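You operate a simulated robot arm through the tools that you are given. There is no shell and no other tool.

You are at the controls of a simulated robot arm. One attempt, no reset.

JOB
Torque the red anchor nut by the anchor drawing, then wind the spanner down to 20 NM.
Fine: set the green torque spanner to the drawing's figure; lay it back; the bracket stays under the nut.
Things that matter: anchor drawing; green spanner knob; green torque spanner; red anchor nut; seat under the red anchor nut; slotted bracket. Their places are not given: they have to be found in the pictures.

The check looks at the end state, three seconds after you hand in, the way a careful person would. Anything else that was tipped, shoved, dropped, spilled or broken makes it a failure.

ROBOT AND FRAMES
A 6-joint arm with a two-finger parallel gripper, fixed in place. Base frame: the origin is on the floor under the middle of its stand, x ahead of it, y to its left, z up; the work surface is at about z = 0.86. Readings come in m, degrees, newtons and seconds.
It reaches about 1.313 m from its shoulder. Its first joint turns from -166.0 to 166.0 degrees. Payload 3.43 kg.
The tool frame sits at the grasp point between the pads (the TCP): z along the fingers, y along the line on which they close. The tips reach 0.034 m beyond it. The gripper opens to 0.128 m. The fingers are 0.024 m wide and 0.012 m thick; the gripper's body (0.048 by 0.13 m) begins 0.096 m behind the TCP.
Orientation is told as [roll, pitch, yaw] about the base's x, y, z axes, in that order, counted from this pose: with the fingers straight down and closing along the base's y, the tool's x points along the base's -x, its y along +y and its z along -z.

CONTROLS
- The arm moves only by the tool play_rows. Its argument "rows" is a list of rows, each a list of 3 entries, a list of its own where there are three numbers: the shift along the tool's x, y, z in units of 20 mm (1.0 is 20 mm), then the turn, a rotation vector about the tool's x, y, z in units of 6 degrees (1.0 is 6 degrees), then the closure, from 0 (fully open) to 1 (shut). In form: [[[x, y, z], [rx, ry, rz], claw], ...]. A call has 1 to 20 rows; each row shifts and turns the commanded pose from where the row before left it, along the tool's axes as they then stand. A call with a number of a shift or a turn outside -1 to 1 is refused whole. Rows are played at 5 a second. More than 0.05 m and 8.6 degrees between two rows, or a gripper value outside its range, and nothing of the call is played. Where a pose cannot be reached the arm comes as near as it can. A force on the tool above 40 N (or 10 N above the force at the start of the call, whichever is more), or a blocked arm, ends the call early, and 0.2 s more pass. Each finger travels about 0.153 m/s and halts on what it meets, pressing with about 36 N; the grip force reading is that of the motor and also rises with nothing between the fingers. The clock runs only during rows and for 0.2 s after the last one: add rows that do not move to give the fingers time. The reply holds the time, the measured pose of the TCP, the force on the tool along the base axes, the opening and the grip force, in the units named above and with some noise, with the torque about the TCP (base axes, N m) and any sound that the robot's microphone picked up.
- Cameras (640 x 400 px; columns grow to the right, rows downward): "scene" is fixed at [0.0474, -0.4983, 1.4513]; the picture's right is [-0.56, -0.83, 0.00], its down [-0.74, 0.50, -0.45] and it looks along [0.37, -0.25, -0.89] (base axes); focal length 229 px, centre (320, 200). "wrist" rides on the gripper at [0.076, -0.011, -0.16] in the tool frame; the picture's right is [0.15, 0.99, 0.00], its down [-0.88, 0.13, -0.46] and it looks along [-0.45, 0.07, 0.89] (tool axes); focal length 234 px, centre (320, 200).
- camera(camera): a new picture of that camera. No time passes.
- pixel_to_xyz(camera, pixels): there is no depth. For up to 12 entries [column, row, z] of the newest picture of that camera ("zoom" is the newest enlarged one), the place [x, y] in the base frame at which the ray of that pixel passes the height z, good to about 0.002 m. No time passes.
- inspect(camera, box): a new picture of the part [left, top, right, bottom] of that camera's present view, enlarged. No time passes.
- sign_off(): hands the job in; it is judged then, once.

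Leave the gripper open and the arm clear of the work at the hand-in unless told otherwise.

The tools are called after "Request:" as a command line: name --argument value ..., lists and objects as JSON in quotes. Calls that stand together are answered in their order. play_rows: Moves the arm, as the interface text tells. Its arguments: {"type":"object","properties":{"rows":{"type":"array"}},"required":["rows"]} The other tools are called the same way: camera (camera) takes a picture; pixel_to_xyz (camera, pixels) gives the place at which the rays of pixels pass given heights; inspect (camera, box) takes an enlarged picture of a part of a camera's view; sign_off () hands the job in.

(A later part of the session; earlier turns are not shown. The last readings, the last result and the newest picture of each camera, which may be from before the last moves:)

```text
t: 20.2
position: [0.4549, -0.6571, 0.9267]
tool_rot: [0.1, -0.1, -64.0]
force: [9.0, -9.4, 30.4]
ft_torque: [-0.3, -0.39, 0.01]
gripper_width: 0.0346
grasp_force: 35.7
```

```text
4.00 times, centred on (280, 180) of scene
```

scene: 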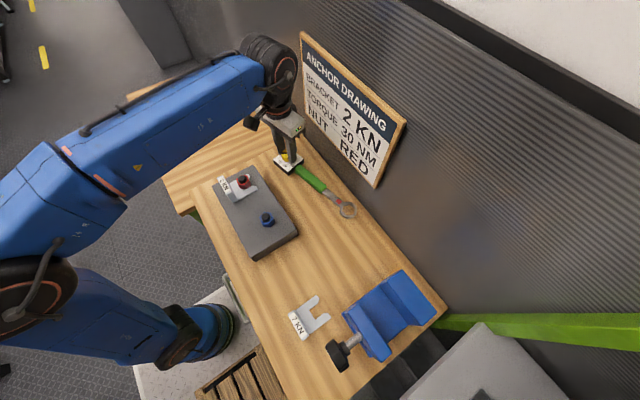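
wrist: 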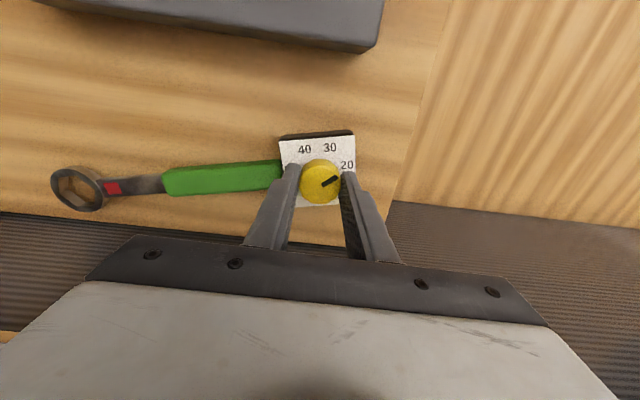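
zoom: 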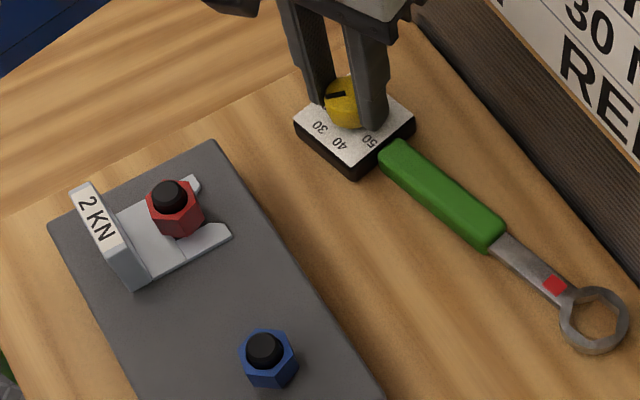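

The spanner still stays put. I'll ease the pressure a little and turn the last 11°, then measure the pointer.

Request:
play_rows --rows '[[[0, 0, -0.02], [0, 0, -0.45], 0.85], [[0, 0, 0], [0, 0, -0.45], 0.85], [[0, 0, 0], [0, 0, -0.45], 0.85], [[0, 0, 0], [0, 0, -0.48], 0.85], [[0, 0, 0], [0, 0, 0], 0.85]]'

Request:
camera --camera "wrist"

Request:
inspect --camera "wrist" --box '[270, 120, 382, 190]'

Request:
inspect --camera "scene" --box '[262, 130, 326, 170]'

```text
t: 21.4
position: [0.4556, -0.6588, 0.926]
tool_rot: [0.0, 0.0, -53.1]
force: [-1.7, -4.2, 20.8]
ft_torque: [-0.14, 0.05, -0.04]
gripper_width: 0.0344
grasp_force: 35.6
```

```text
taken
```

wrist: 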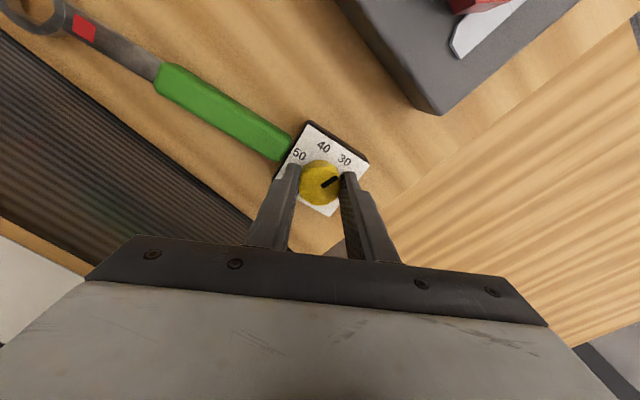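

```text
5.71 times, centred on (326, 155) of wrist
```

zoom: 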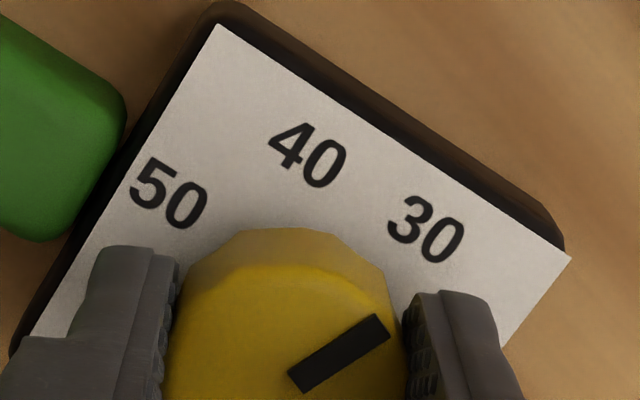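

```text
10.00 times, centred on (294, 150) of scene
```

zoom: 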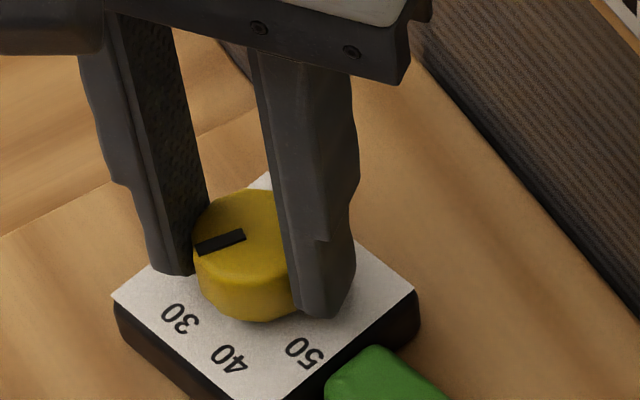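

I'll measure the pointer's direction against the plate's edge from this picture.

Request:
pixel_to_xyz --camera "wrist" --pixels '[[322.85, 186.5, 0.912], [336.9, 177.4, 0.912], [307.6, 124.35, 0.885], [369.8, 165.2, 0.885], [344.5, 160.3, 0.885], [323.5, 147.2, 0.885], [299.8, 153.8, 0.885], [322.85, 186.5, 0.912], [336.9, 177.4, 0.912], [307.6, 124.35, 0.885], [369.8, 165.2, 0.885]]'

```text
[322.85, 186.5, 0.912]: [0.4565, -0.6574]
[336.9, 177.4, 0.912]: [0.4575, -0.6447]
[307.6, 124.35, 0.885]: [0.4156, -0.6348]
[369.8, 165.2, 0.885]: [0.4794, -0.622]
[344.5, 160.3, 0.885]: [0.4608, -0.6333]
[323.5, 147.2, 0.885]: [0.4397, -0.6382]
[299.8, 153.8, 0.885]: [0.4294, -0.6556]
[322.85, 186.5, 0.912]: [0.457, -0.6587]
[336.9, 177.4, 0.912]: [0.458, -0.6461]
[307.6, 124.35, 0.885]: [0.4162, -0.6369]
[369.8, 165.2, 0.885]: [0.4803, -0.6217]
```

The spanner axis is now at about 12.8° and the knob has turned 48–50° relative to it, so the pointer is at about 65°, on the 30 label. I'll unload the downward pressure, open the fingers, lift, and check the dial.

Request:
play_rows --rows '[[[0, 0, -0.05], [0, 0, 0], 0.85], [[0, 0, -0.04], [0, 0, 0], 0.85], [[0, 0, 0], [0, 0, 0], 0.7], [[0, 0, 0], [0, 0, 0], 0.6], [[0, 0, 0], [0, 0, 0], 0.6], [[0, 0, -0.6], [0, 0, 0], 0.6], [[0, 0, -0.9], [0, 0, 0], 0.6], [[0, 0, -0.9], [0, 0, 0], 0.6], [[0, 0, -0.9], [0, 0, 0], 0.6], [[0, 0, 0], [0, 0, 0], 0.6]]'

Request:
camera --camera "wrist"

Request:
inspect --camera "wrist" --box '[280, 110, 376, 170]'

Request:
inspect --camera "scene" --box '[200, 130, 360, 230]'

```text
t: 23.6
position: [0.4559, -0.6599, 0.9959]
tool_rot: [0.1, 0.0, -53.0]
force: [0.5, -0.5, 0.3]
ft_torque: [0.06, 0.04, 0.01]
gripper_width: 0.0512
grasp_force: 0.1
```

```text
taken
```

wrist: 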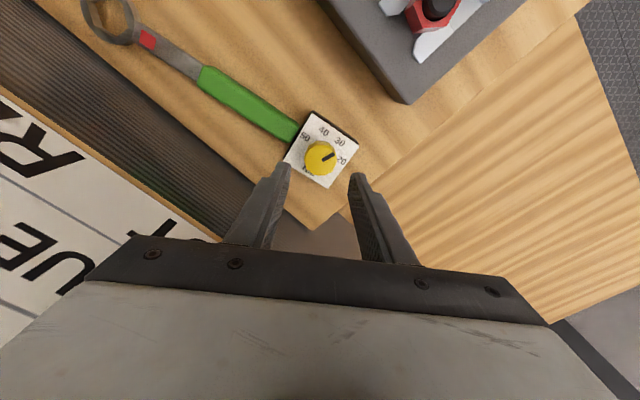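

```text
6.67 times, centred on (328, 140) of wrist
```

zoom: 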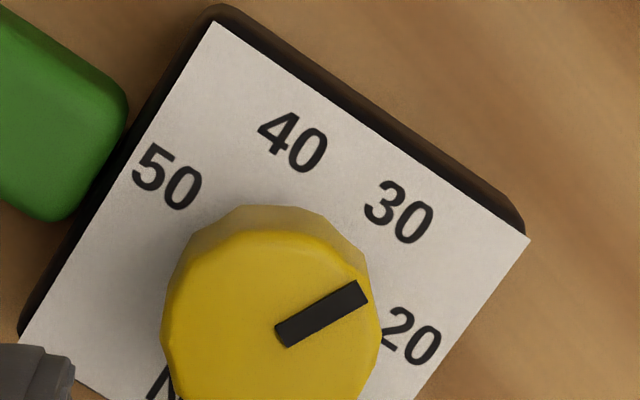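

```text
4.00 times, centred on (280, 180) of scene
```

zoom: 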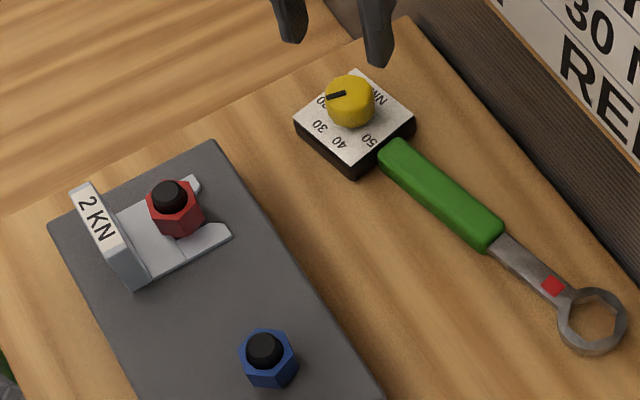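

The pointer sits at about 64–65° relative to the spanner axis, which is on 30 NM. The spanner lies about 12.5° askew with its ring near the table edge, so a handle grip there would come too near the board. I'll turn to yaw +12.5 with the fingers open 90 mm, to take the dial box by its sides and straighten the spanner.

Request:
play_rows --rows '[[[0, 0, 0], [0, 0, -0.9924], 0.4], [[0, 0, 0], [0, 0, -0.9924], 0.3], [[0, 0, 0], [0, 0, -0.9924], 0.3], [[0, 0, 0], [0, 0, -0.9924], 0.3], [[0, 0, 0], [0, 0, -0.9924], 0.3], [[0, 0, 0], [0, 0, -0.9924], 0.3], [[0, 0, 0], [0, 0, -0.9924], 0.3], [[0, 0, 0], [0, 0, -0.9924], 0.3], [[0, 0, 0], [0, 0, -0.9924], 0.3], [[0, 0, 0], [0, 0, -0.9924], 0.3], [[0, 0, 0], [0, 0, -0.9924], 0.3], [[0, 0, 0], [0, 0, 0], 0.3]]'

Request:
camera --camera "wrist"

Request:
camera --camera "scene"

```text
t: 26.2
position: [0.4556, -0.6586, 0.9928]
tool_rot: [0.1, -0.1, 12.5]
force: [0.6, 0.5, 0.2]
ft_torque: [-0.02, 0.0, 0.01]
gripper_width: 0.0895
grasp_force: 0.0
```

```text
taken
```

wrist: 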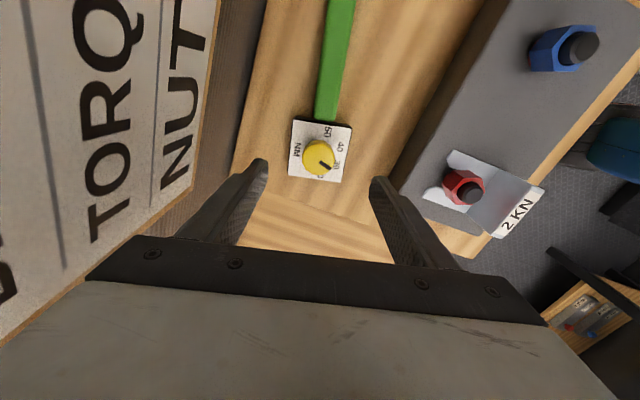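

```text
taken
```

scene: 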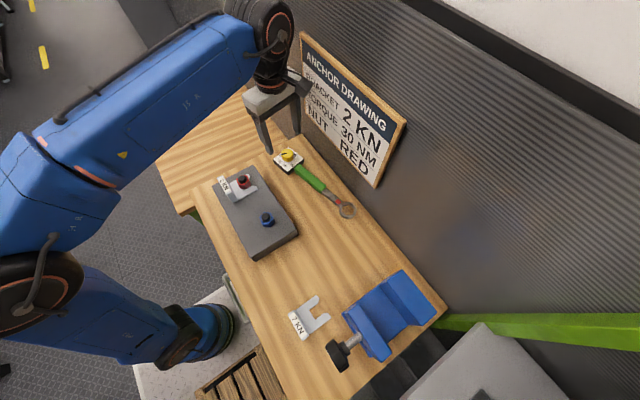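

The gripper clears the board by about 2 cm, and the dial box sits between the fingers. I'll come down to z=0.90 (tips at 0.866), then close on the box sides.

Request:
play_rows --rows '[[[0, 0, 0.9], [0, 0, 0], 0.3], [[0, 0, 0.9], [0, 0, 0], 0.3], [[0, 0, 0.9], [0, 0, 0], 0.3], [[0, 0, 0.9], [0, 0, 0], 0.3], [[0, 0, 0.95], [0, 0, 0], 0.3], [[0, 0, 0], [0, 0, 0], 0.3]]'

Request:
camera --camera "wrist"

Request:
inspect --camera "scene" --box '[230, 110, 358, 190]'

```text
t: 27.6
position: [0.4559, -0.6596, 0.9034]
tool_rot: [0.1, 0.0, 12.4]
force: [-0.6, 0.0, 0.0]
ft_torque: [0.0, -0.03, -0.01]
gripper_width: 0.0899
grasp_force: 0.0
```

```text
taken
```

wrist: 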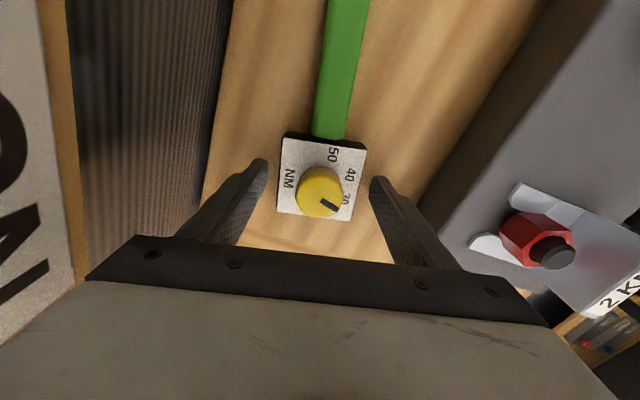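

```text
5.00 times, centred on (294, 150) of scene
```

zoom: 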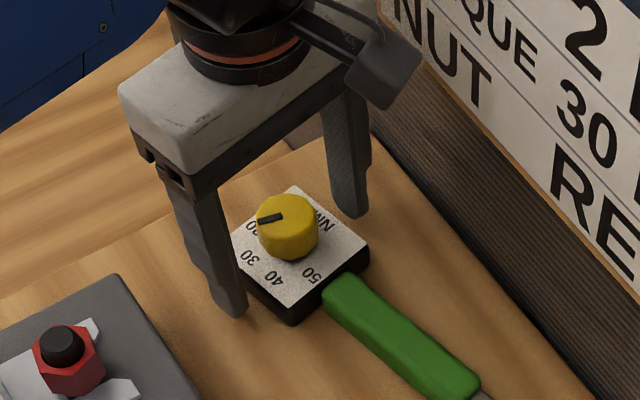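

I'll check the pointer once more from the scene side, as the knob is in plain view now.

Request:
inspect --camera "scene" --box '[274, 144, 306, 164]'

Request:
inspect --camera "wrist" --box '[270, 130, 382, 230]'

```text
16.00 times, centred on (290, 154) of scene
```

zoom: 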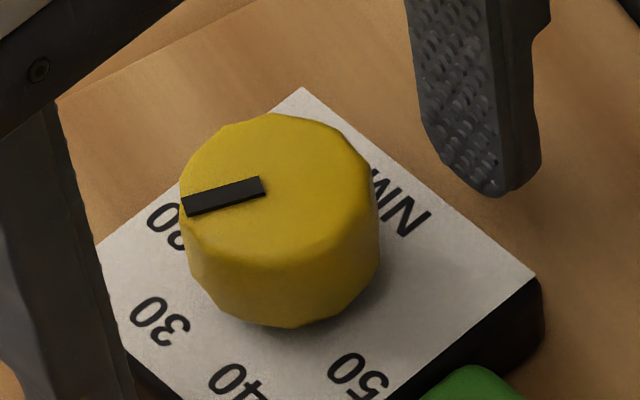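

```text
4.00 times, centred on (326, 180) of wrist
```

zoom: 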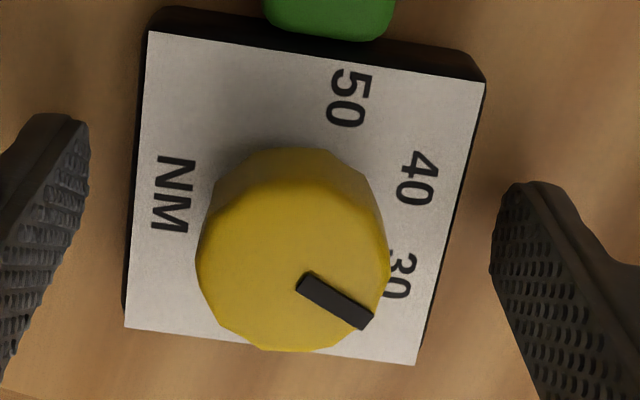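

The wrist picture gives about 66° relative to the axis, so the 30 NM setting is good. Now I'll close on the box sides, turn 12.3° clockwise to straighten the spanner, and slide it 3 cm to +y for room.

Request:
play_rows --rows '[[[0, 0, 0], [0, 0, 0], 0.4], [[0, 0, 0], [0, 0, 0], 0.46], [[0, 0, 0], [0, 0, 0], 0.5], [[0, 0, 0], [0, 0, 0], 0.6], [[0, 0, 0], [0, 0, 0], 0.65], [[0, 0, 0], [0, 0, 0], 0.65]]'

Request:
camera --camera "wrist"

```text
t: 29.0
position: [0.4558, -0.6585, 0.9039]
tool_rot: [-0.1, -0.1, 12.5]
force: [1.0, -2.3, 1.7]
ft_torque: [-0.19, -0.11, 0.0]
gripper_width: 0.0697
grasp_force: 35.7
```

```text
taken
```

wrist: 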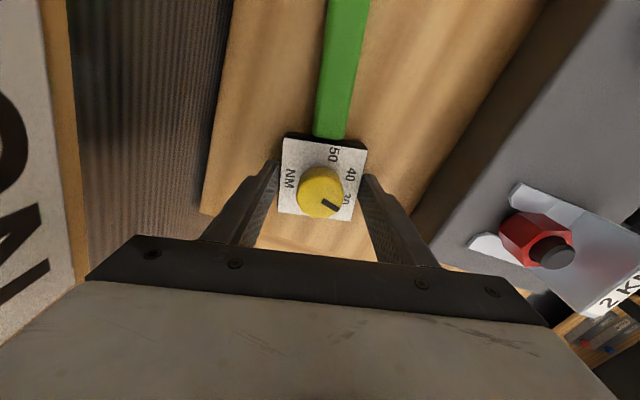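

The box is held at 69.7 mm. Now I straighten it and slide it.

Request:
play_rows --rows '[[[0, 0, 0], [0, 0, 0.5], 0.65], [[0, 0, 0], [0, 0, 0.5], 0.65], [[0, 0, 0], [0, 0, 0.5], 0.65], [[0, 0, 0], [0, 0, 0.58], 0.65], [[0, 0.5, 0], [0, 0, 0], 0.65], [[0, 0.5, 0], [0, 0, 0], 0.65], [[0, 0.5, 0], [0, 0, 0], 0.65], [[0, 0, 0], [0, 0, 0], 0.65]]'

Request:
camera --camera "wrist"

Request:
camera --camera "scene"

```text
t: 30.8
position: [0.4558, -0.627, 0.9035]
tool_rot: [0.1, 0.0, -0.2]
force: [-0.1, -0.1, -0.1]
ft_torque: [-0.03, -0.28, -0.01]
gripper_width: 0.0697
grasp_force: 35.9
```

```text
taken
```

wrist: 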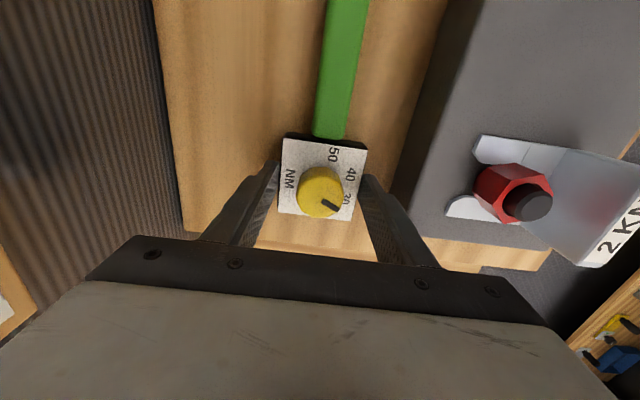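

```text
taken
```

scene: 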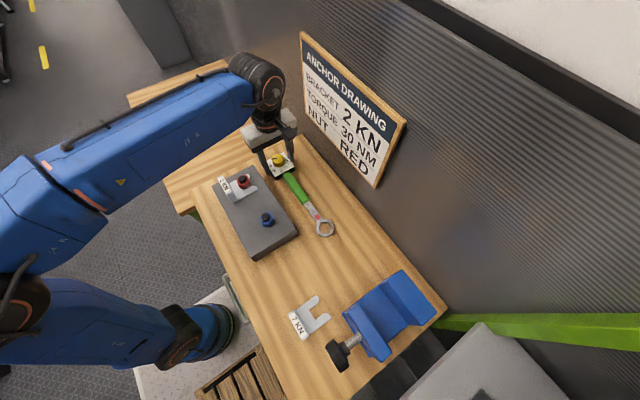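

The spanner is now straight along x at y≈-0.63, well clear of the board. I'll let go of the box, lift over the knob, and shift 68 mm back over the green handle.

Request:
play_rows --rows '[[[0, 0, 0], [0, 0, 0], 0.4], [[0, 0, 0], [0, 0, 0], 0.3], [[0, 0, 0], [0, 0, 0], 0.3], [[0, 0, -1], [0, 0, 0], 0.3], [[0, 0, -1], [0, 0, 0], 0.3], [[0, 0, -1], [0, 0, 0], 0.3], [[0, 0, -1], [0, 0, 0], 0.4], [[0.85, 0, 0], [0, 0, 0], 0.5], [[0.85, 0, 0], [0, 0, 0], 0.6], [[0.85, 0, 0], [0, 0, 0], 0.6], [[0.85, 0, 0], [0, 0, 0], 0.6], [[0, 0, 0], [0, 0, 0], 0.6]]'

Request:
camera --camera "wrist"

Request:
inspect --camera "wrist" --box '[270, 0, 390, 60]'

Request:
camera --camera "scene"

```text
t: 33.4
position: [0.3885, -0.6283, 0.984]
tool_rot: [0.0, 0.0, -0.1]
force: [0.3, -0.1, 0.2]
ft_torque: [0.01, -0.04, 0.02]
gripper_width: 0.0512
grasp_force: 0.1
```

```text
taken
```

wrist: 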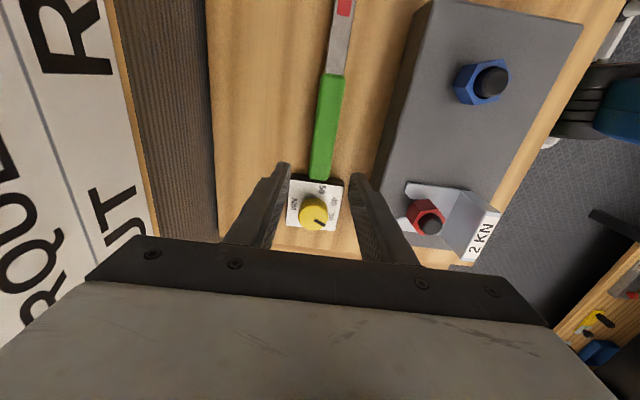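

```text
5.33 times, centred on (330, 30) of wrist
```

zoom: 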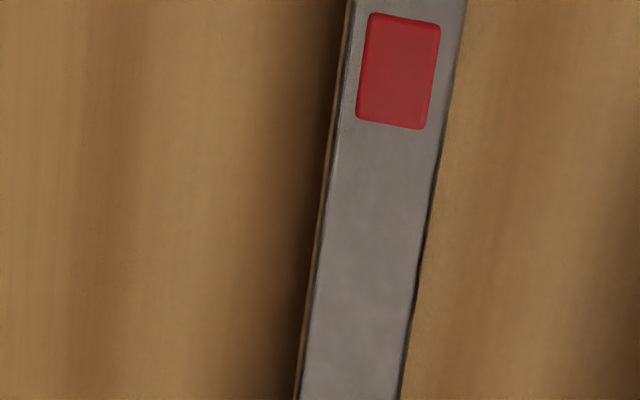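

```text
taken
```

scene: 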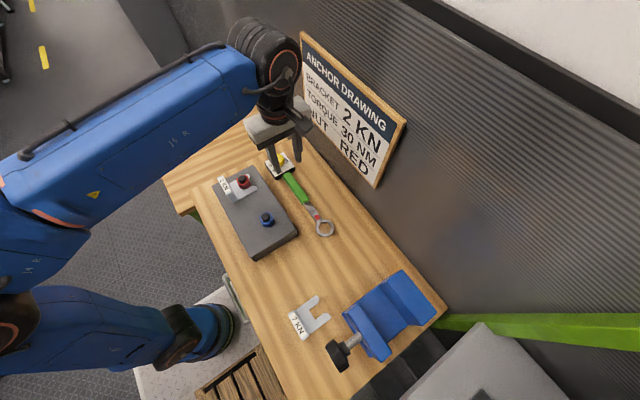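

I'll check where the handle's edges lie against the tool's line, and locate the ring and the handle's ends anew.

Request:
pixel_to_xyz --camera "wrist" --pixels '[[313, 150, 0.88], [334.5, 150, 0.88], [311, 178, 0.88], [332, 181, 0.88], [321.5, 74, 0.88], [344, 77, 0.88], [289, 181, 0.885], [343, 187, 0.885]]'

Request:
pixel_to_xyz --camera "scene" --pixels '[[324.5, 228, 0.872], [324.5, 228, 0.866]]'

Request:
inspect --camera "scene" --box '[260, 160, 356, 240]'

```text
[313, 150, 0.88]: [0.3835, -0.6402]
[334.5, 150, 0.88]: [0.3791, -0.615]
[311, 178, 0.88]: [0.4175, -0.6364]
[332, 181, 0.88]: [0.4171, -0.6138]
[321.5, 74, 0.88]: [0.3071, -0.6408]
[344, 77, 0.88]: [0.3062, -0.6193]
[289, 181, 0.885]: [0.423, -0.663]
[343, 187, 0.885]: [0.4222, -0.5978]
```

```text
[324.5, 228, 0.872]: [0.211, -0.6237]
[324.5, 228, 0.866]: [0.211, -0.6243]
```

```text
5.00 times, centred on (308, 200) of scene
```

zoom: 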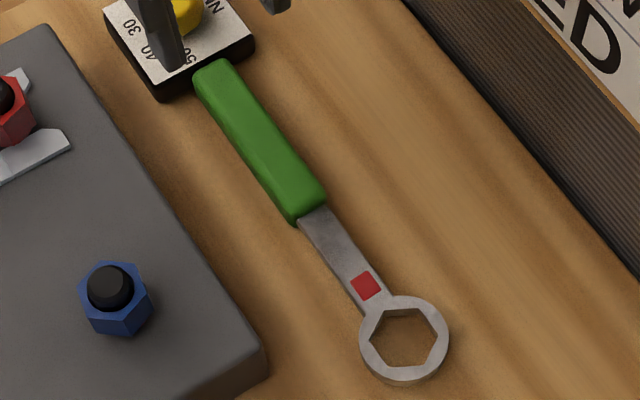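

The handle is centred at y≈-0.628 under the tool. I'll go down to tips at about 0.867 and close on the handle at x≈0.388.

Request:
play_rows --rows '[[[0, 0, 0.83], [0, 0, 0], 0.6], [[0, 0, 0.83], [0, 0, 0], 0.6], [[0, 0, 0.83], [0, 0, 0], 0.6], [[0, 0, 0.83], [0, 0, 0], 0.6], [[0, 0, 0.83], [0, 0, 0], 0.6], [[0, 0, 0], [0, 0, 0], 0.7], [[0, 0, 0], [0, 0, 0], 0.78], [[0, 0, 0], [0, 0, 0], 0.95], [[0, 0, 0], [0, 0, 0], 0.95], [[0, 0, 0], [0, 0, 0], 0.95]]'

Request:
camera --camera "wrist"

Request:
inspect --camera "scene" --box '[230, 120, 358, 240]'

```text
t: 35.6
position: [0.3878, -0.6282, 0.9012]
tool_rot: [0.0, -0.1, -0.1]
force: [-0.6, 1.8, -0.1]
ft_torque: [-0.01, -0.01, 0.08]
gripper_width: 0.0259
grasp_force: 36.0
```

```text
taken
```

wrist: 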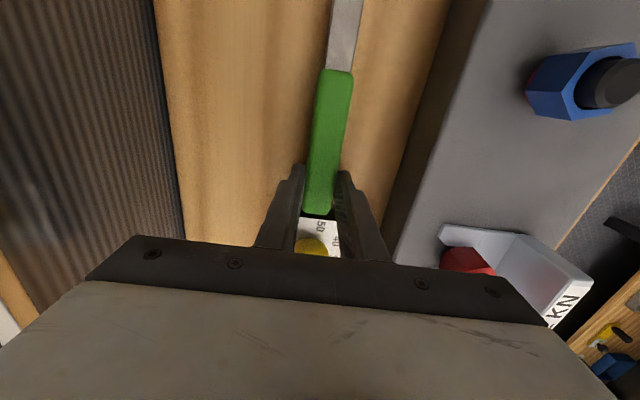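

```text
3.33 times, centred on (294, 180) of scene
```

zoom: 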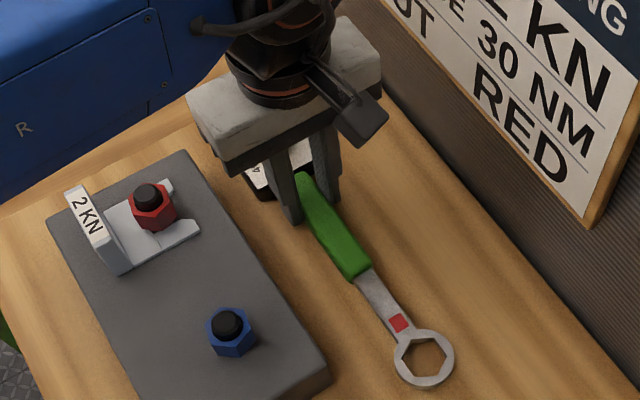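

The handle is held (25.9 mm, 36 N). I'll lift it straight up 0.12 m and check for droop.

Request:
play_rows --rows '[[[0, 0, -0.3], [0, 0, 0], 0.95], [[0, 0, -0.7], [0, 0, 0], 0.95], [[0, 0, -1], [0, 0, 0], 0.95], [[0, 0, -1], [0, 0, 0], 0.95], [[0, 0, -1], [0, 0, 0], 0.95], [[0, 0, -1], [0, 0, 0], 0.95], [[0, 0, -1], [0, 0, 0], 0.95], [[0, 0, 0], [0, 0, 0], 0.95]]'

Request:
camera --camera "wrist"

Request:
camera --camera "scene"

Request:
inspect --camera "scene" --box '[230, 110, 374, 250]'

```text
t: 37.4
position: [0.3876, -0.631, 1.0195]
tool_rot: [0.0, 0.0, -0.1]
force: [0.6, -0.3, -4.2]
ft_torque: [0.01, 0.12, -0.03]
gripper_width: 0.0259
grasp_force: 36.0
```

```text
taken
```

wrist: 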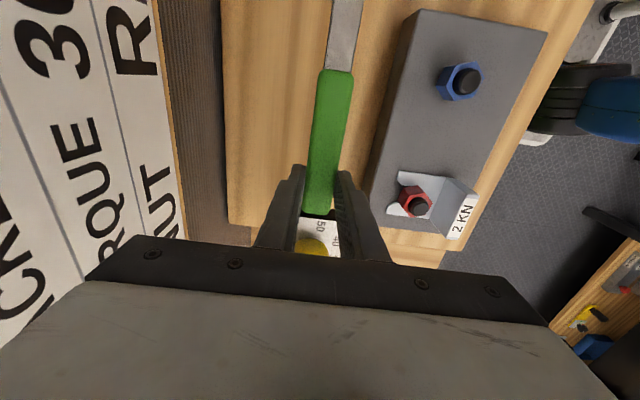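

```text
taken
```

scene: 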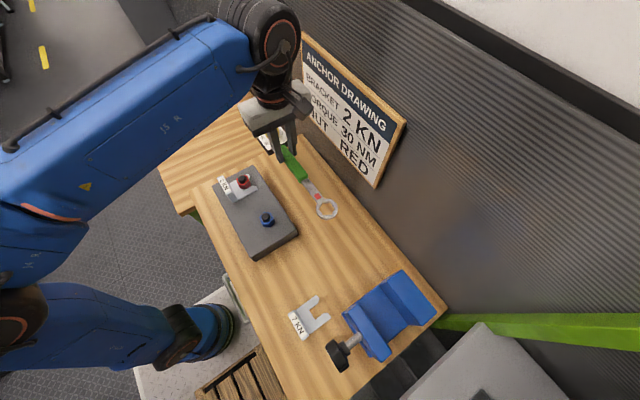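

```text
2.86 times, centred on (302, 180) of scene
```

zoom: 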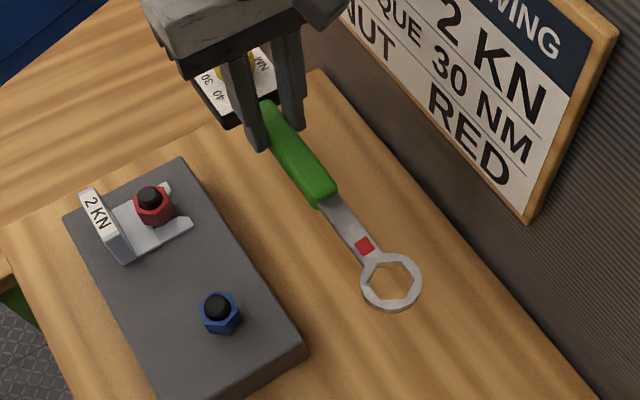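

The spanner hangs level, about 4.2 N. By triangulation:
- Nut centre ≈(0.426,-0.511), nut top ≈0.934, bolt top ≈0.942.
- Nut corners at -10°, ring centre 0.175 m from the tool.

I'll turn to yaw -10 and carry the ring to hover over the red nut, TCP at about (0.598,-0.541).

Request:
play_rows --rows '[[[0, 0, 0], [0, 0, 0.8333], 0.95], [[0, 0, 0], [0, 0, 0.8333], 0.95], [[-0.961, 0.614, 0], [0, 0, 0], 0.95], [[-0.961, 0.614, 0], [0, 0, 0], 0.95], [[-0.961, 0.614, 0], [0, 0, 0], 0.95], [[-0.961, 0.614, 0], [0, 0, 0], 0.95], [[-0.961, 0.614, 0], [0, 0, 0], 0.95], [[-0.961, 0.614, 0], [0, 0, 0], 0.95], [[-0.961, 0.614, 0], [0, 0, 0], 0.95], [[-0.961, 0.614, 0], [0, 0, 0], 0.95], [[-0.961, 0.614, 0], [0, 0, 0], 0.95], [[-0.961, 0.614, 0], [0, 0, 0], 0.95], [[0, 0, 0], [0, 0, 0], 0.95]]'

Request:
camera --camera "scene"

Request:
inspect --camera "scene" --box '[200, 140, 296, 200]'

Request:
camera --camera "wrist"

```text
t: 40.2
position: [0.5971, -0.5385, 1.0203]
tool_rot: [0.0, 0.0, -10.2]
force: [0.3, 0.1, -5.2]
ft_torque: [0.04, 0.08, -0.01]
gripper_width: 0.0261
grasp_force: 36.2
```

```text
taken
```

scene: 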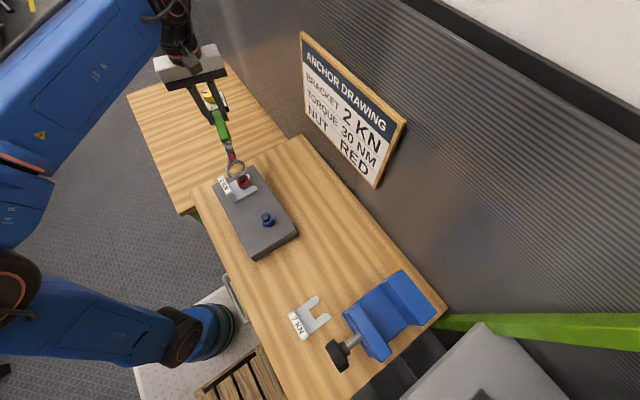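

```text
6.67 times, centred on (248, 170) of scene
```

zoom: 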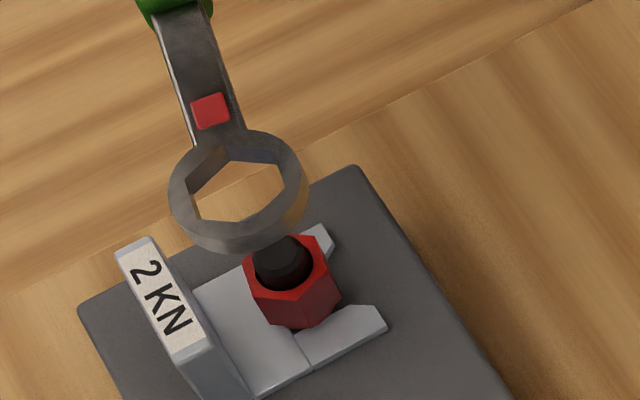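

```text
taken
```

wrist: 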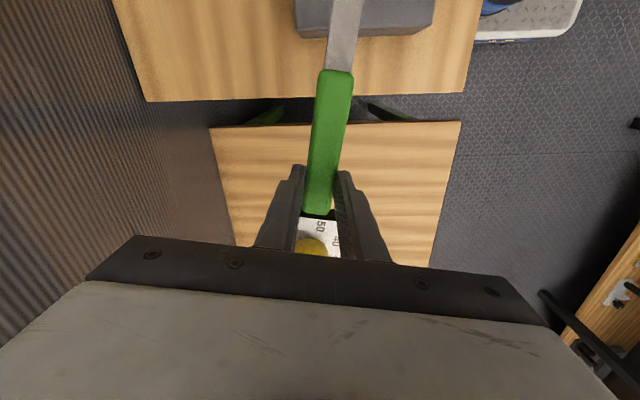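

The ring hovers over the nut, at about (236,168) in the scene picture. I'll enlarge both strongly to compare ring and nut centres.

Request:
inspect --camera "scene" --box '[220, 155, 252, 180]'

Request:
inspect --camera "scene" --box '[227, 170, 259, 195]'

```text
16.00 times, centred on (236, 168) of scene
```

zoom: 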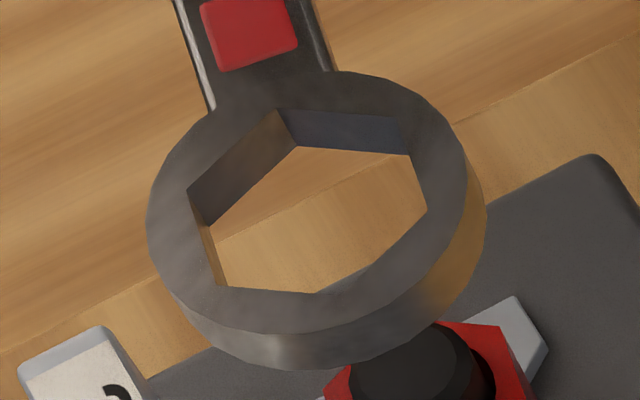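

```text
16.00 times, centred on (243, 182) of scene
```

zoom: 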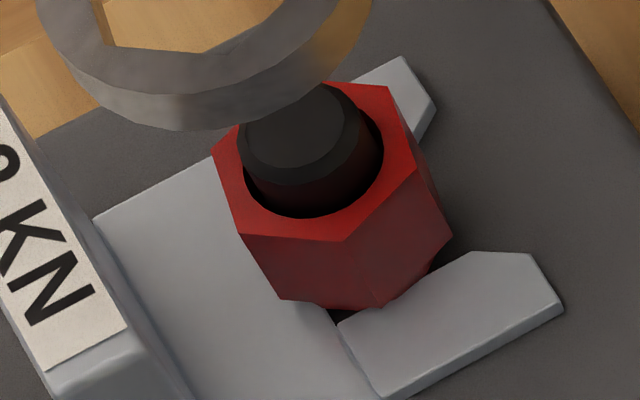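

Ring and nut agree to about 2 mm and within 2° of turn. I'll trim by (+1,-2) mm and come down 30 mm, to just above the bolt top, then look again.

Request:
play_rows --rows '[[[-0.067, -0.09, 0], [0, 0, 0], 0.95], [[0, 0, 0.5], [0, 0, 0], 0.95], [[0, 0, 0.5], [0, 0, 0], 0.95], [[0, 0, 0.5], [0, 0, 0], 0.95], [[0, 0, 0], [0, 0, 0], 0.95]]'

Request:
inspect --camera "scene" --box '[222, 160, 262, 190]'

```text
t: 41.4
position: [0.6001, -0.5427, 0.9891]
tool_rot: [0.0, 0.0, -10.1]
force: [0.0, -0.4, -6.4]
ft_torque: [-0.02, 0.08, 0.02]
gripper_width: 0.0255
grasp_force: 35.8
```

```text
13.33 times, centred on (242, 175) of scene
```

zoom: 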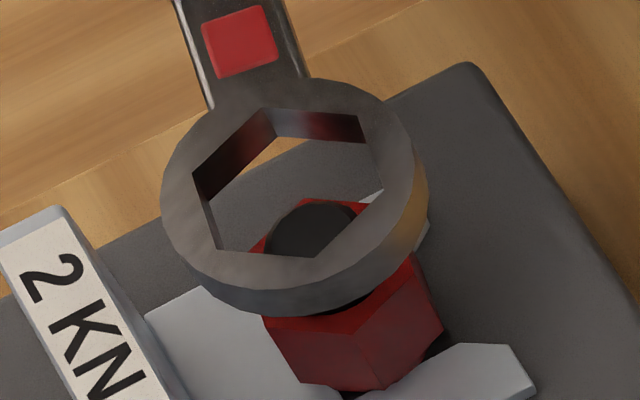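

The ring seems within 1–2 mm of the nut. I'll correct by (-1,+0.7) mm and go down 10 mm more, around the bolt but still above the nut.

Request:
play_rows --rows '[[[0.055, 0.026, 0.15], [0, 0, 0], 0.95], [[0, 0, 0.3], [0, 0, 0], 0.95], [[0, 0, 0], [0, 0, 0], 0.95], [[0, 0, 0], [0, 0, 0], 0.95]]'

Request:
inspect --camera "scene" --box '[222, 160, 262, 190]'

```text
t: 42.4
position: [0.5987, -0.5412, 0.981]
tool_rot: [0.0, 0.0, -10.1]
force: [0.0, -0.1, -5.8]
ft_torque: [0.05, 0.11, 0.02]
gripper_width: 0.0255
grasp_force: 35.9
```

```text
13.33 times, centred on (242, 175) of scene
```

zoom: 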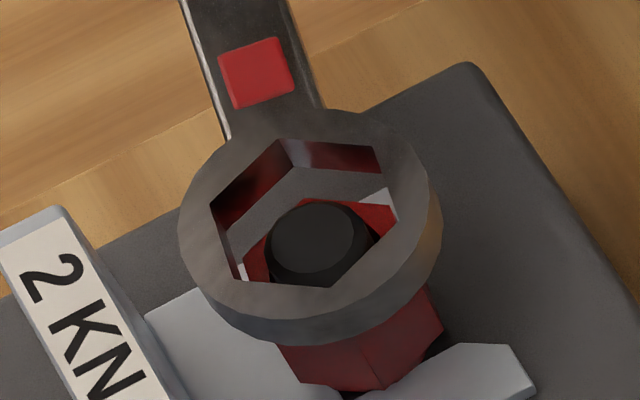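

Ring and nut now agree to about 1 mm. I'll trim 0.8 mm in y and lower slowly by 12 mm, to slip the ring over the nut, watching the force.

Request:
play_rows --rows '[[[0, 0.04, 0.15], [0, 0, 0], 0.95], [[0, 0, 0.15], [0, 0, 0], 0.95], [[0, 0, 0.15], [0, 0, 0], 0.95], [[0, 0, 0.15], [0, 0, 0], 0.95], [[0, 0, 0], [0, 0, 0], 0.95]]'

Request:
inspect --camera "scene" --box '[222, 160, 262, 190]'

```text
t: 43.6
position: [0.5983, -0.541, 0.9693]
tool_rot: [0.1, 0.0, -10.1]
force: [-0.9, 0.0, 2.0]
ft_torque: [0.27, 1.27, -0.15]
gripper_width: 0.0257
grasp_force: 35.7
```

```text
13.33 times, centred on (242, 175) of scene
```

zoom: 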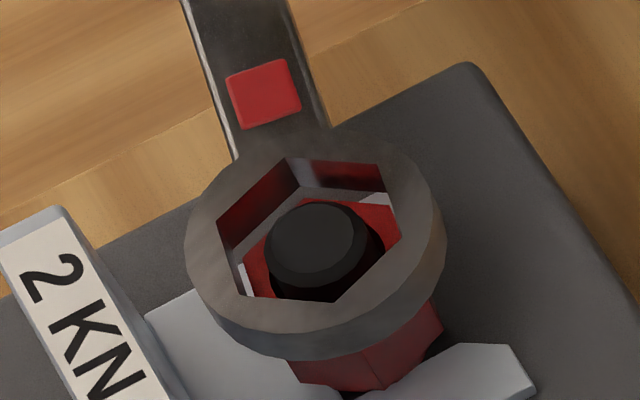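

The ring rests on the nut top with about 8 N and has not slipped over yet. The torque suggests contact on the handle side. I'll nudge the ring +1 mm along x and feel for it dropping on.

Request:
play_rows --rows '[[[-0.05, 0, 0], [0, 0, 0], 0.95], [[0, 0, 0], [0, 0, 0], 0.95]]'

Request:
play_rows --rows '[[[0, -0.04, 0], [0, 0, 0], 0.95], [[0, 0, 0], [0, 0, 0], 0.95]]'

Request:
inspect --camera "scene" --box '[222, 160, 262, 190]'

```text
t: 44.2
position: [0.5996, -0.5421, 0.9685]
tool_rot: [-0.1, 0.0, -10.1]
force: [-1.1, 0.9, -3.7]
ft_torque: [0.04, 0.22, -0.04]
gripper_width: 0.0258
grasp_force: 36.2
```

```text
t: 44.8
position: [0.5994, -0.5423, 0.9691]
tool_rot: [0.0, 0.0, -10.1]
force: [-0.1, 0.3, -4.3]
ft_torque: [0.02, 0.07, -0.02]
gripper_width: 0.0255
grasp_force: 36.2
```

```text
13.33 times, centred on (242, 175) of scene
```

zoom: 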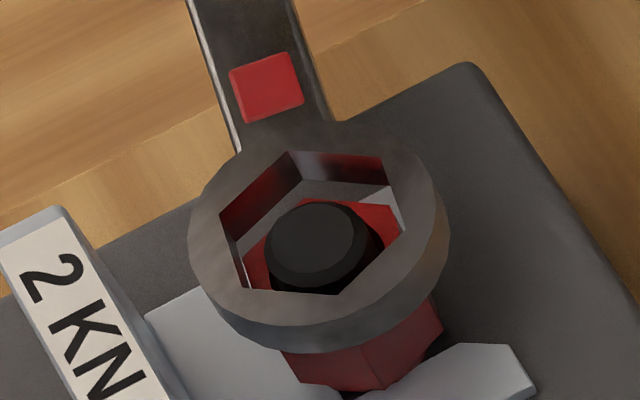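

The contact vanished after the +1 mm nudge, and the spanner has pitched a little ring-up in the grip. I'll lower 4 mm more and read the force.

Request:
play_rows --rows '[[[0, 0, 0.1], [0, 0, 0], 0.95], [[0, 0, 0.1], [0, 0, 0], 0.95], [[0, 0, 0], [0, 0, 0], 0.95]]'

Request:
inspect --camera "scene" --box '[222, 160, 262, 190]'

```text
t: 45.6
position: [0.5983, -0.5411, 0.9655]
tool_rot: [0.1, 0.0, -10.2]
force: [1.3, 0.2, -0.2]
ft_torque: [0.16, 0.84, -0.14]
gripper_width: 0.0255
grasp_force: 36.2
```

```text
13.33 times, centred on (242, 175) of scene
```

zoom: 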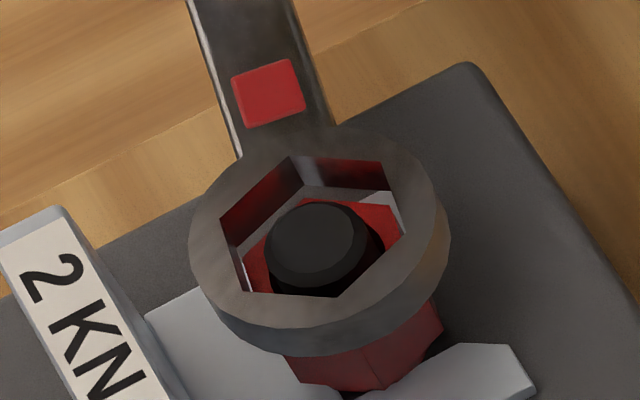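

Contact again at about 4.5 N. I'll zoom in harder to compare the turn of ring and nut hexes.

Request:
inspect --camera "scene" --box '[231, 170, 251, 184]'

Request:
camera --camera "wrist"

```text
16.00 times, centred on (241, 177) of scene
```

zoom: 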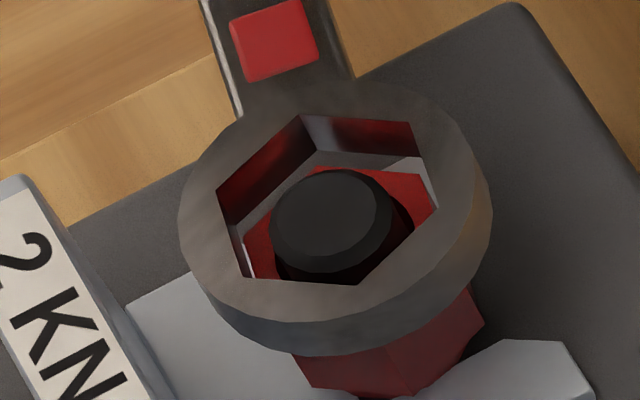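

```text
taken
```

wrist: 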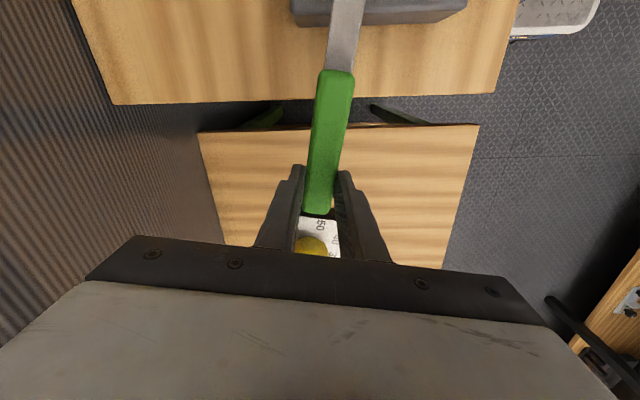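

The ring is about 1.2 mm too far in +x, about 1.2–1.5° too far clockwise, and about 3° pitched up in the grip. I'll lift 12 mm, correct the position and the turn, and tilt the tool 3.2° so that the ring lies level again.

Request:
play_rows --rows '[[[0, 0, -0.6], [0, 0, 0], 0.95], [[0.055, 0.174, 0], [0, 0, -0.2], 0.95], [[0.05, 0, 0], [0, -0.27, 0], 0.95], [[0.05, 0, 0], [0, -0.27, 0], 0.95], [[0, 0, 0], [0, 0, 0], 0.95], [[0, 0, 0], [0, 0, 0], 0.95]]'

Request:
inspect --camera "scene" --box '[225, 165, 257, 185]'

Request:
inspect --camera "scene" --box '[180, 80, 270, 190]'

```text
t: 47.0
position: [0.5966, -0.5377, 0.9755]
tool_rot: [-0.1, -3.2, -8.9]
force: [0.6, 0.2, -5.2]
ft_torque: [0.02, 0.11, -0.02]
gripper_width: 0.0258
grasp_force: 36.1
```

```text
16.00 times, centred on (241, 175) of scene
```

zoom: 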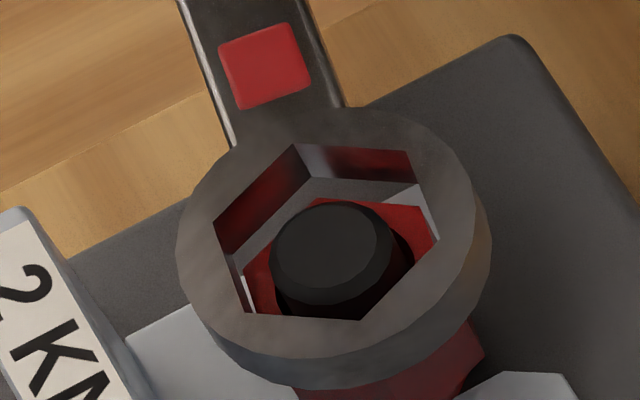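

```text
3.64 times, centred on (225, 135) of scene
```

zoom: 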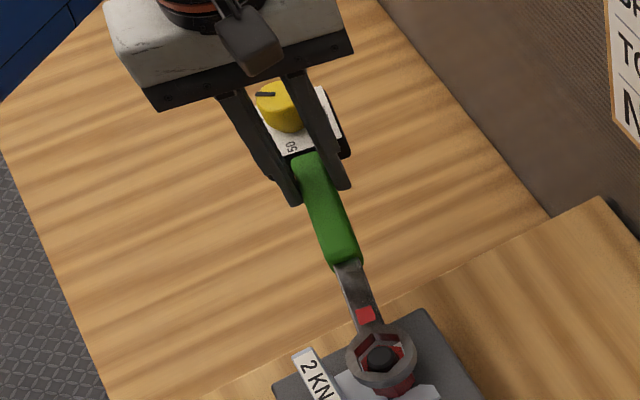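

The ring's turn now matches the nut within about 0.5° and its centre within about 0.5 mm. I'll lower 8 mm straight down and read the force.

Request:
play_rows --rows '[[[0.006, 0, 0.1], [0, 0, 0], 0.95], [[0.006, 0, 0.1], [0, 0, 0], 0.95], [[0.006, 0, 0.1], [0, 0, 0], 0.95], [[0.006, 0, 0.1], [0, 0, 0], 0.95], [[0, 0, 0], [0, 0, 0], 0.95]]'

Request:
inspect --camera "scene" --box '[225, 165, 257, 185]'

```text
t: 48.2
position: [0.5982, -0.5385, 0.9678]
tool_rot: [0.0, -3.2, -8.8]
force: [-2.9, 2.5, 0.2]
ft_torque: [0.36, 1.06, -0.45]
gripper_width: 0.0256
grasp_force: 36.3
```

```text
16.00 times, centred on (241, 175) of scene
```

zoom: 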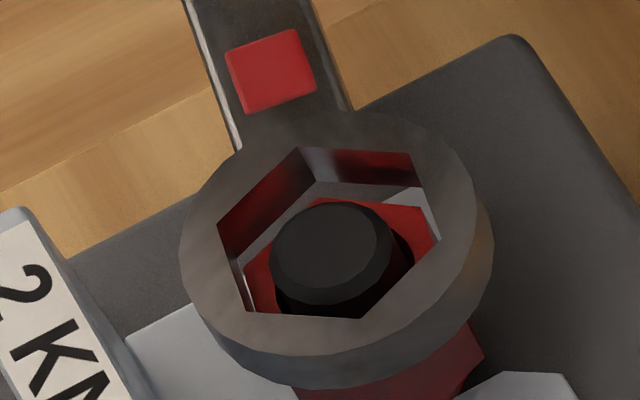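

The ring still rests on the nut and is pushed toward (-x,+y), which fits the picture: it must go about 1 mm that way. I'll nudge it in small steps while it presses lightly.

Request:
play_rows --rows '[[[0.03, 0.015, 0], [0, 0, 0], 0.95], [[0, 0, 0], [0, 0, 0], 0.95]]'

Request:
play_rows --rows '[[[0.03, 0.015, 0], [0, 0, 0], 0.95], [[0, 0, 0], [0, 0, 0], 0.95]]'

Request:
play_rows --rows '[[[0.03, 0.015, 0], [0, 0, 0], 0.95], [[0, 0, 0], [0, 0, 0], 0.95]]'

Request:
inspect --camera "scene" --box '[225, 165, 257, 185]'

```text
t: 48.8
position: [0.5969, -0.5392, 0.9686]
tool_rot: [0.0, -3.2, -9.0]
force: [-0.5, 0.6, -4.7]
ft_torque: [0.01, 0.09, -0.01]
gripper_width: 0.0256
grasp_force: 36.5
```

```text
t: 49.4
position: [0.5975, -0.5384, 0.9677]
tool_rot: [0.1, -3.2, -9.0]
force: [-0.3, 0.2, -6.0]
ft_torque: [0.0, 0.11, -0.02]
gripper_width: 0.0259
grasp_force: 36.1
```

```text
t: 50.0
position: [0.5964, -0.5374, 0.9685]
tool_rot: [0.0, -3.1, -8.9]
force: [0.1, 0.1, -4.1]
ft_torque: [0.01, 0.09, 0.0]
gripper_width: 0.0256
grasp_force: 36.1
```

```text
16.00 times, centred on (241, 175) of scene
```

zoom: 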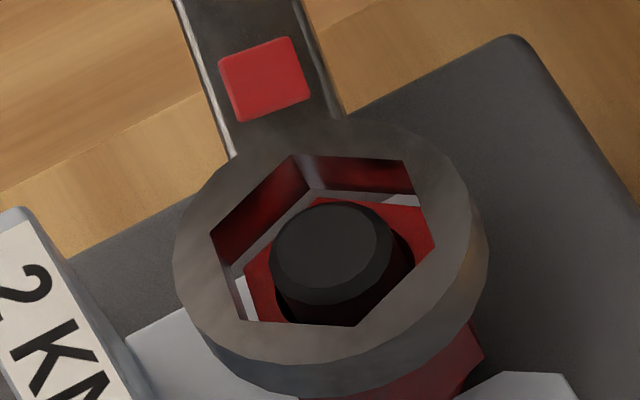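

The contact has gone. From the picture the ring should now go about 1.2 mm to -y. I'll do that and lower 4 mm.

Request:
play_rows --rows '[[[0.01, -0.06, 0], [0, 0, 0], 0.95], [[0.006, 0, 0.1], [0, 0, 0], 0.95], [[0.006, 0, 0.1], [0, 0, 0], 0.95], [[0, 0, 0], [0, 0, 0], 0.95]]'

Request:
inspect --camera "scene" --box '[225, 165, 257, 185]'

```text
t: 51.0
position: [0.5954, -0.5379, 0.9644]
tool_rot: [0.0, -3.2, -8.9]
force: [-1.1, 2.8, -4.9]
ft_torque: [0.05, 0.19, -0.22]
gripper_width: 0.0257
grasp_force: 35.8
```

```text
16.00 times, centred on (241, 175) of scene
```

zoom: 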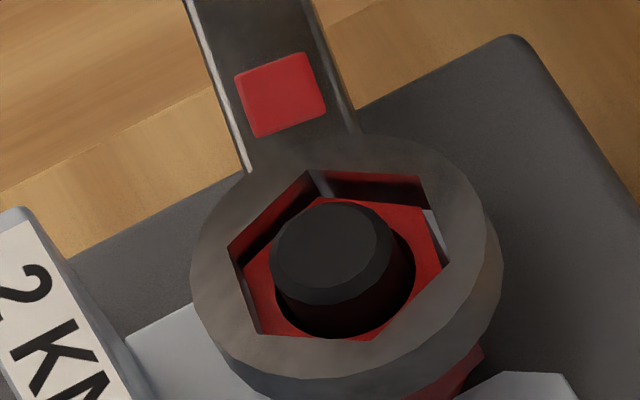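

The ring has begun to slip over the nut, with no upward contact, only a light side touch of +2.8 N in y. I'll ease 0.5 mm to +y and lower 6 mm more.

Request:
play_rows --rows '[[[0, 0.03, 0], [0, 0, 0], 0.95], [[0.006, 0, 0.1], [0, 0, 0], 0.95], [[0.006, 0, 0.1], [0, 0, 0], 0.95], [[0.006, 0, 0.1], [0, 0, 0], 0.95], [[0, 0, 0], [0, 0, 0], 0.95]]'

Request:
inspect --camera "scene" --box '[225, 165, 257, 185]'

```text
t: 52.2
position: [0.596, -0.5382, 0.9566]
tool_rot: [0.0, -3.2, -8.9]
force: [-0.3, -0.1, -5.1]
ft_torque: [0.02, 0.09, 0.01]
gripper_width: 0.0257
grasp_force: 36.3
```

```text
16.00 times, centred on (241, 175) of scene
```

zoom: 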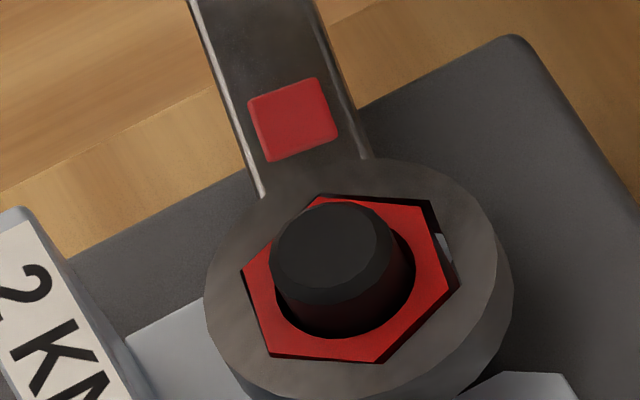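

The ring is fully over the nut and force-free. I'll lower it 6 mm more for a good hold, then begin swinging the handle clockwise about the nut centre (radius about 0.173 m), watching force and sound.

Request:
play_rows --rows '[[[0.006, 0, 0.1], [0, 0, 0], 0.95], [[0.006, 0, 0.1], [0, 0, 0], 0.95], [[0.006, 0, 0.1], [0, 0, 0], 0.95], [[0, 0, 0], [0, 0, 0], 0.95]]'

Request:
play_rows --rows '[[[0.005, -0.302, 0], [0.019, 0, 0.333], 0.95], [[0.005, -0.302, 0], [0.019, 0, 0.333], 0.95], [[0, 0, 0], [0, 0, 0], 0.95]]'

Request:
inspect --camera "scene" --box '[225, 165, 257, 185]'

```text
t: 53.2
position: [0.5948, -0.5375, 0.9527]
tool_rot: [0.0, -3.2, -9.0]
force: [1.8, 1.1, -4.7]
ft_torque: [0.05, 0.07, -0.26]
gripper_width: 0.026
grasp_force: 36.5
```

```text
t: 54.0
position: [0.5926, -0.5499, 0.9521]
tool_rot: [0.0, -3.3, -12.9]
force: [-3.3, 5.0, -6.4]
ft_torque: [0.06, -0.03, -0.65]
gripper_width: 0.0255
grasp_force: 36.1
```

```text
16.00 times, centred on (241, 175) of scene
```

zoom: 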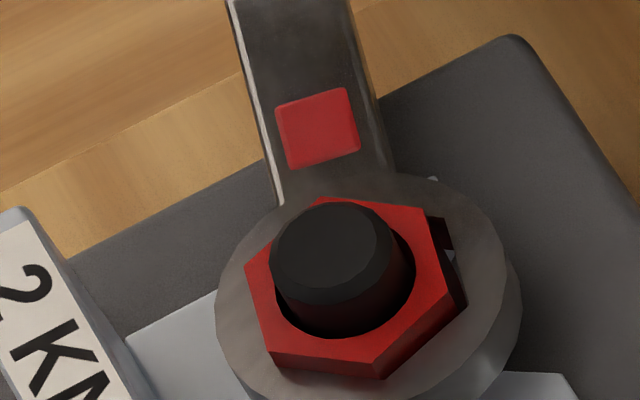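

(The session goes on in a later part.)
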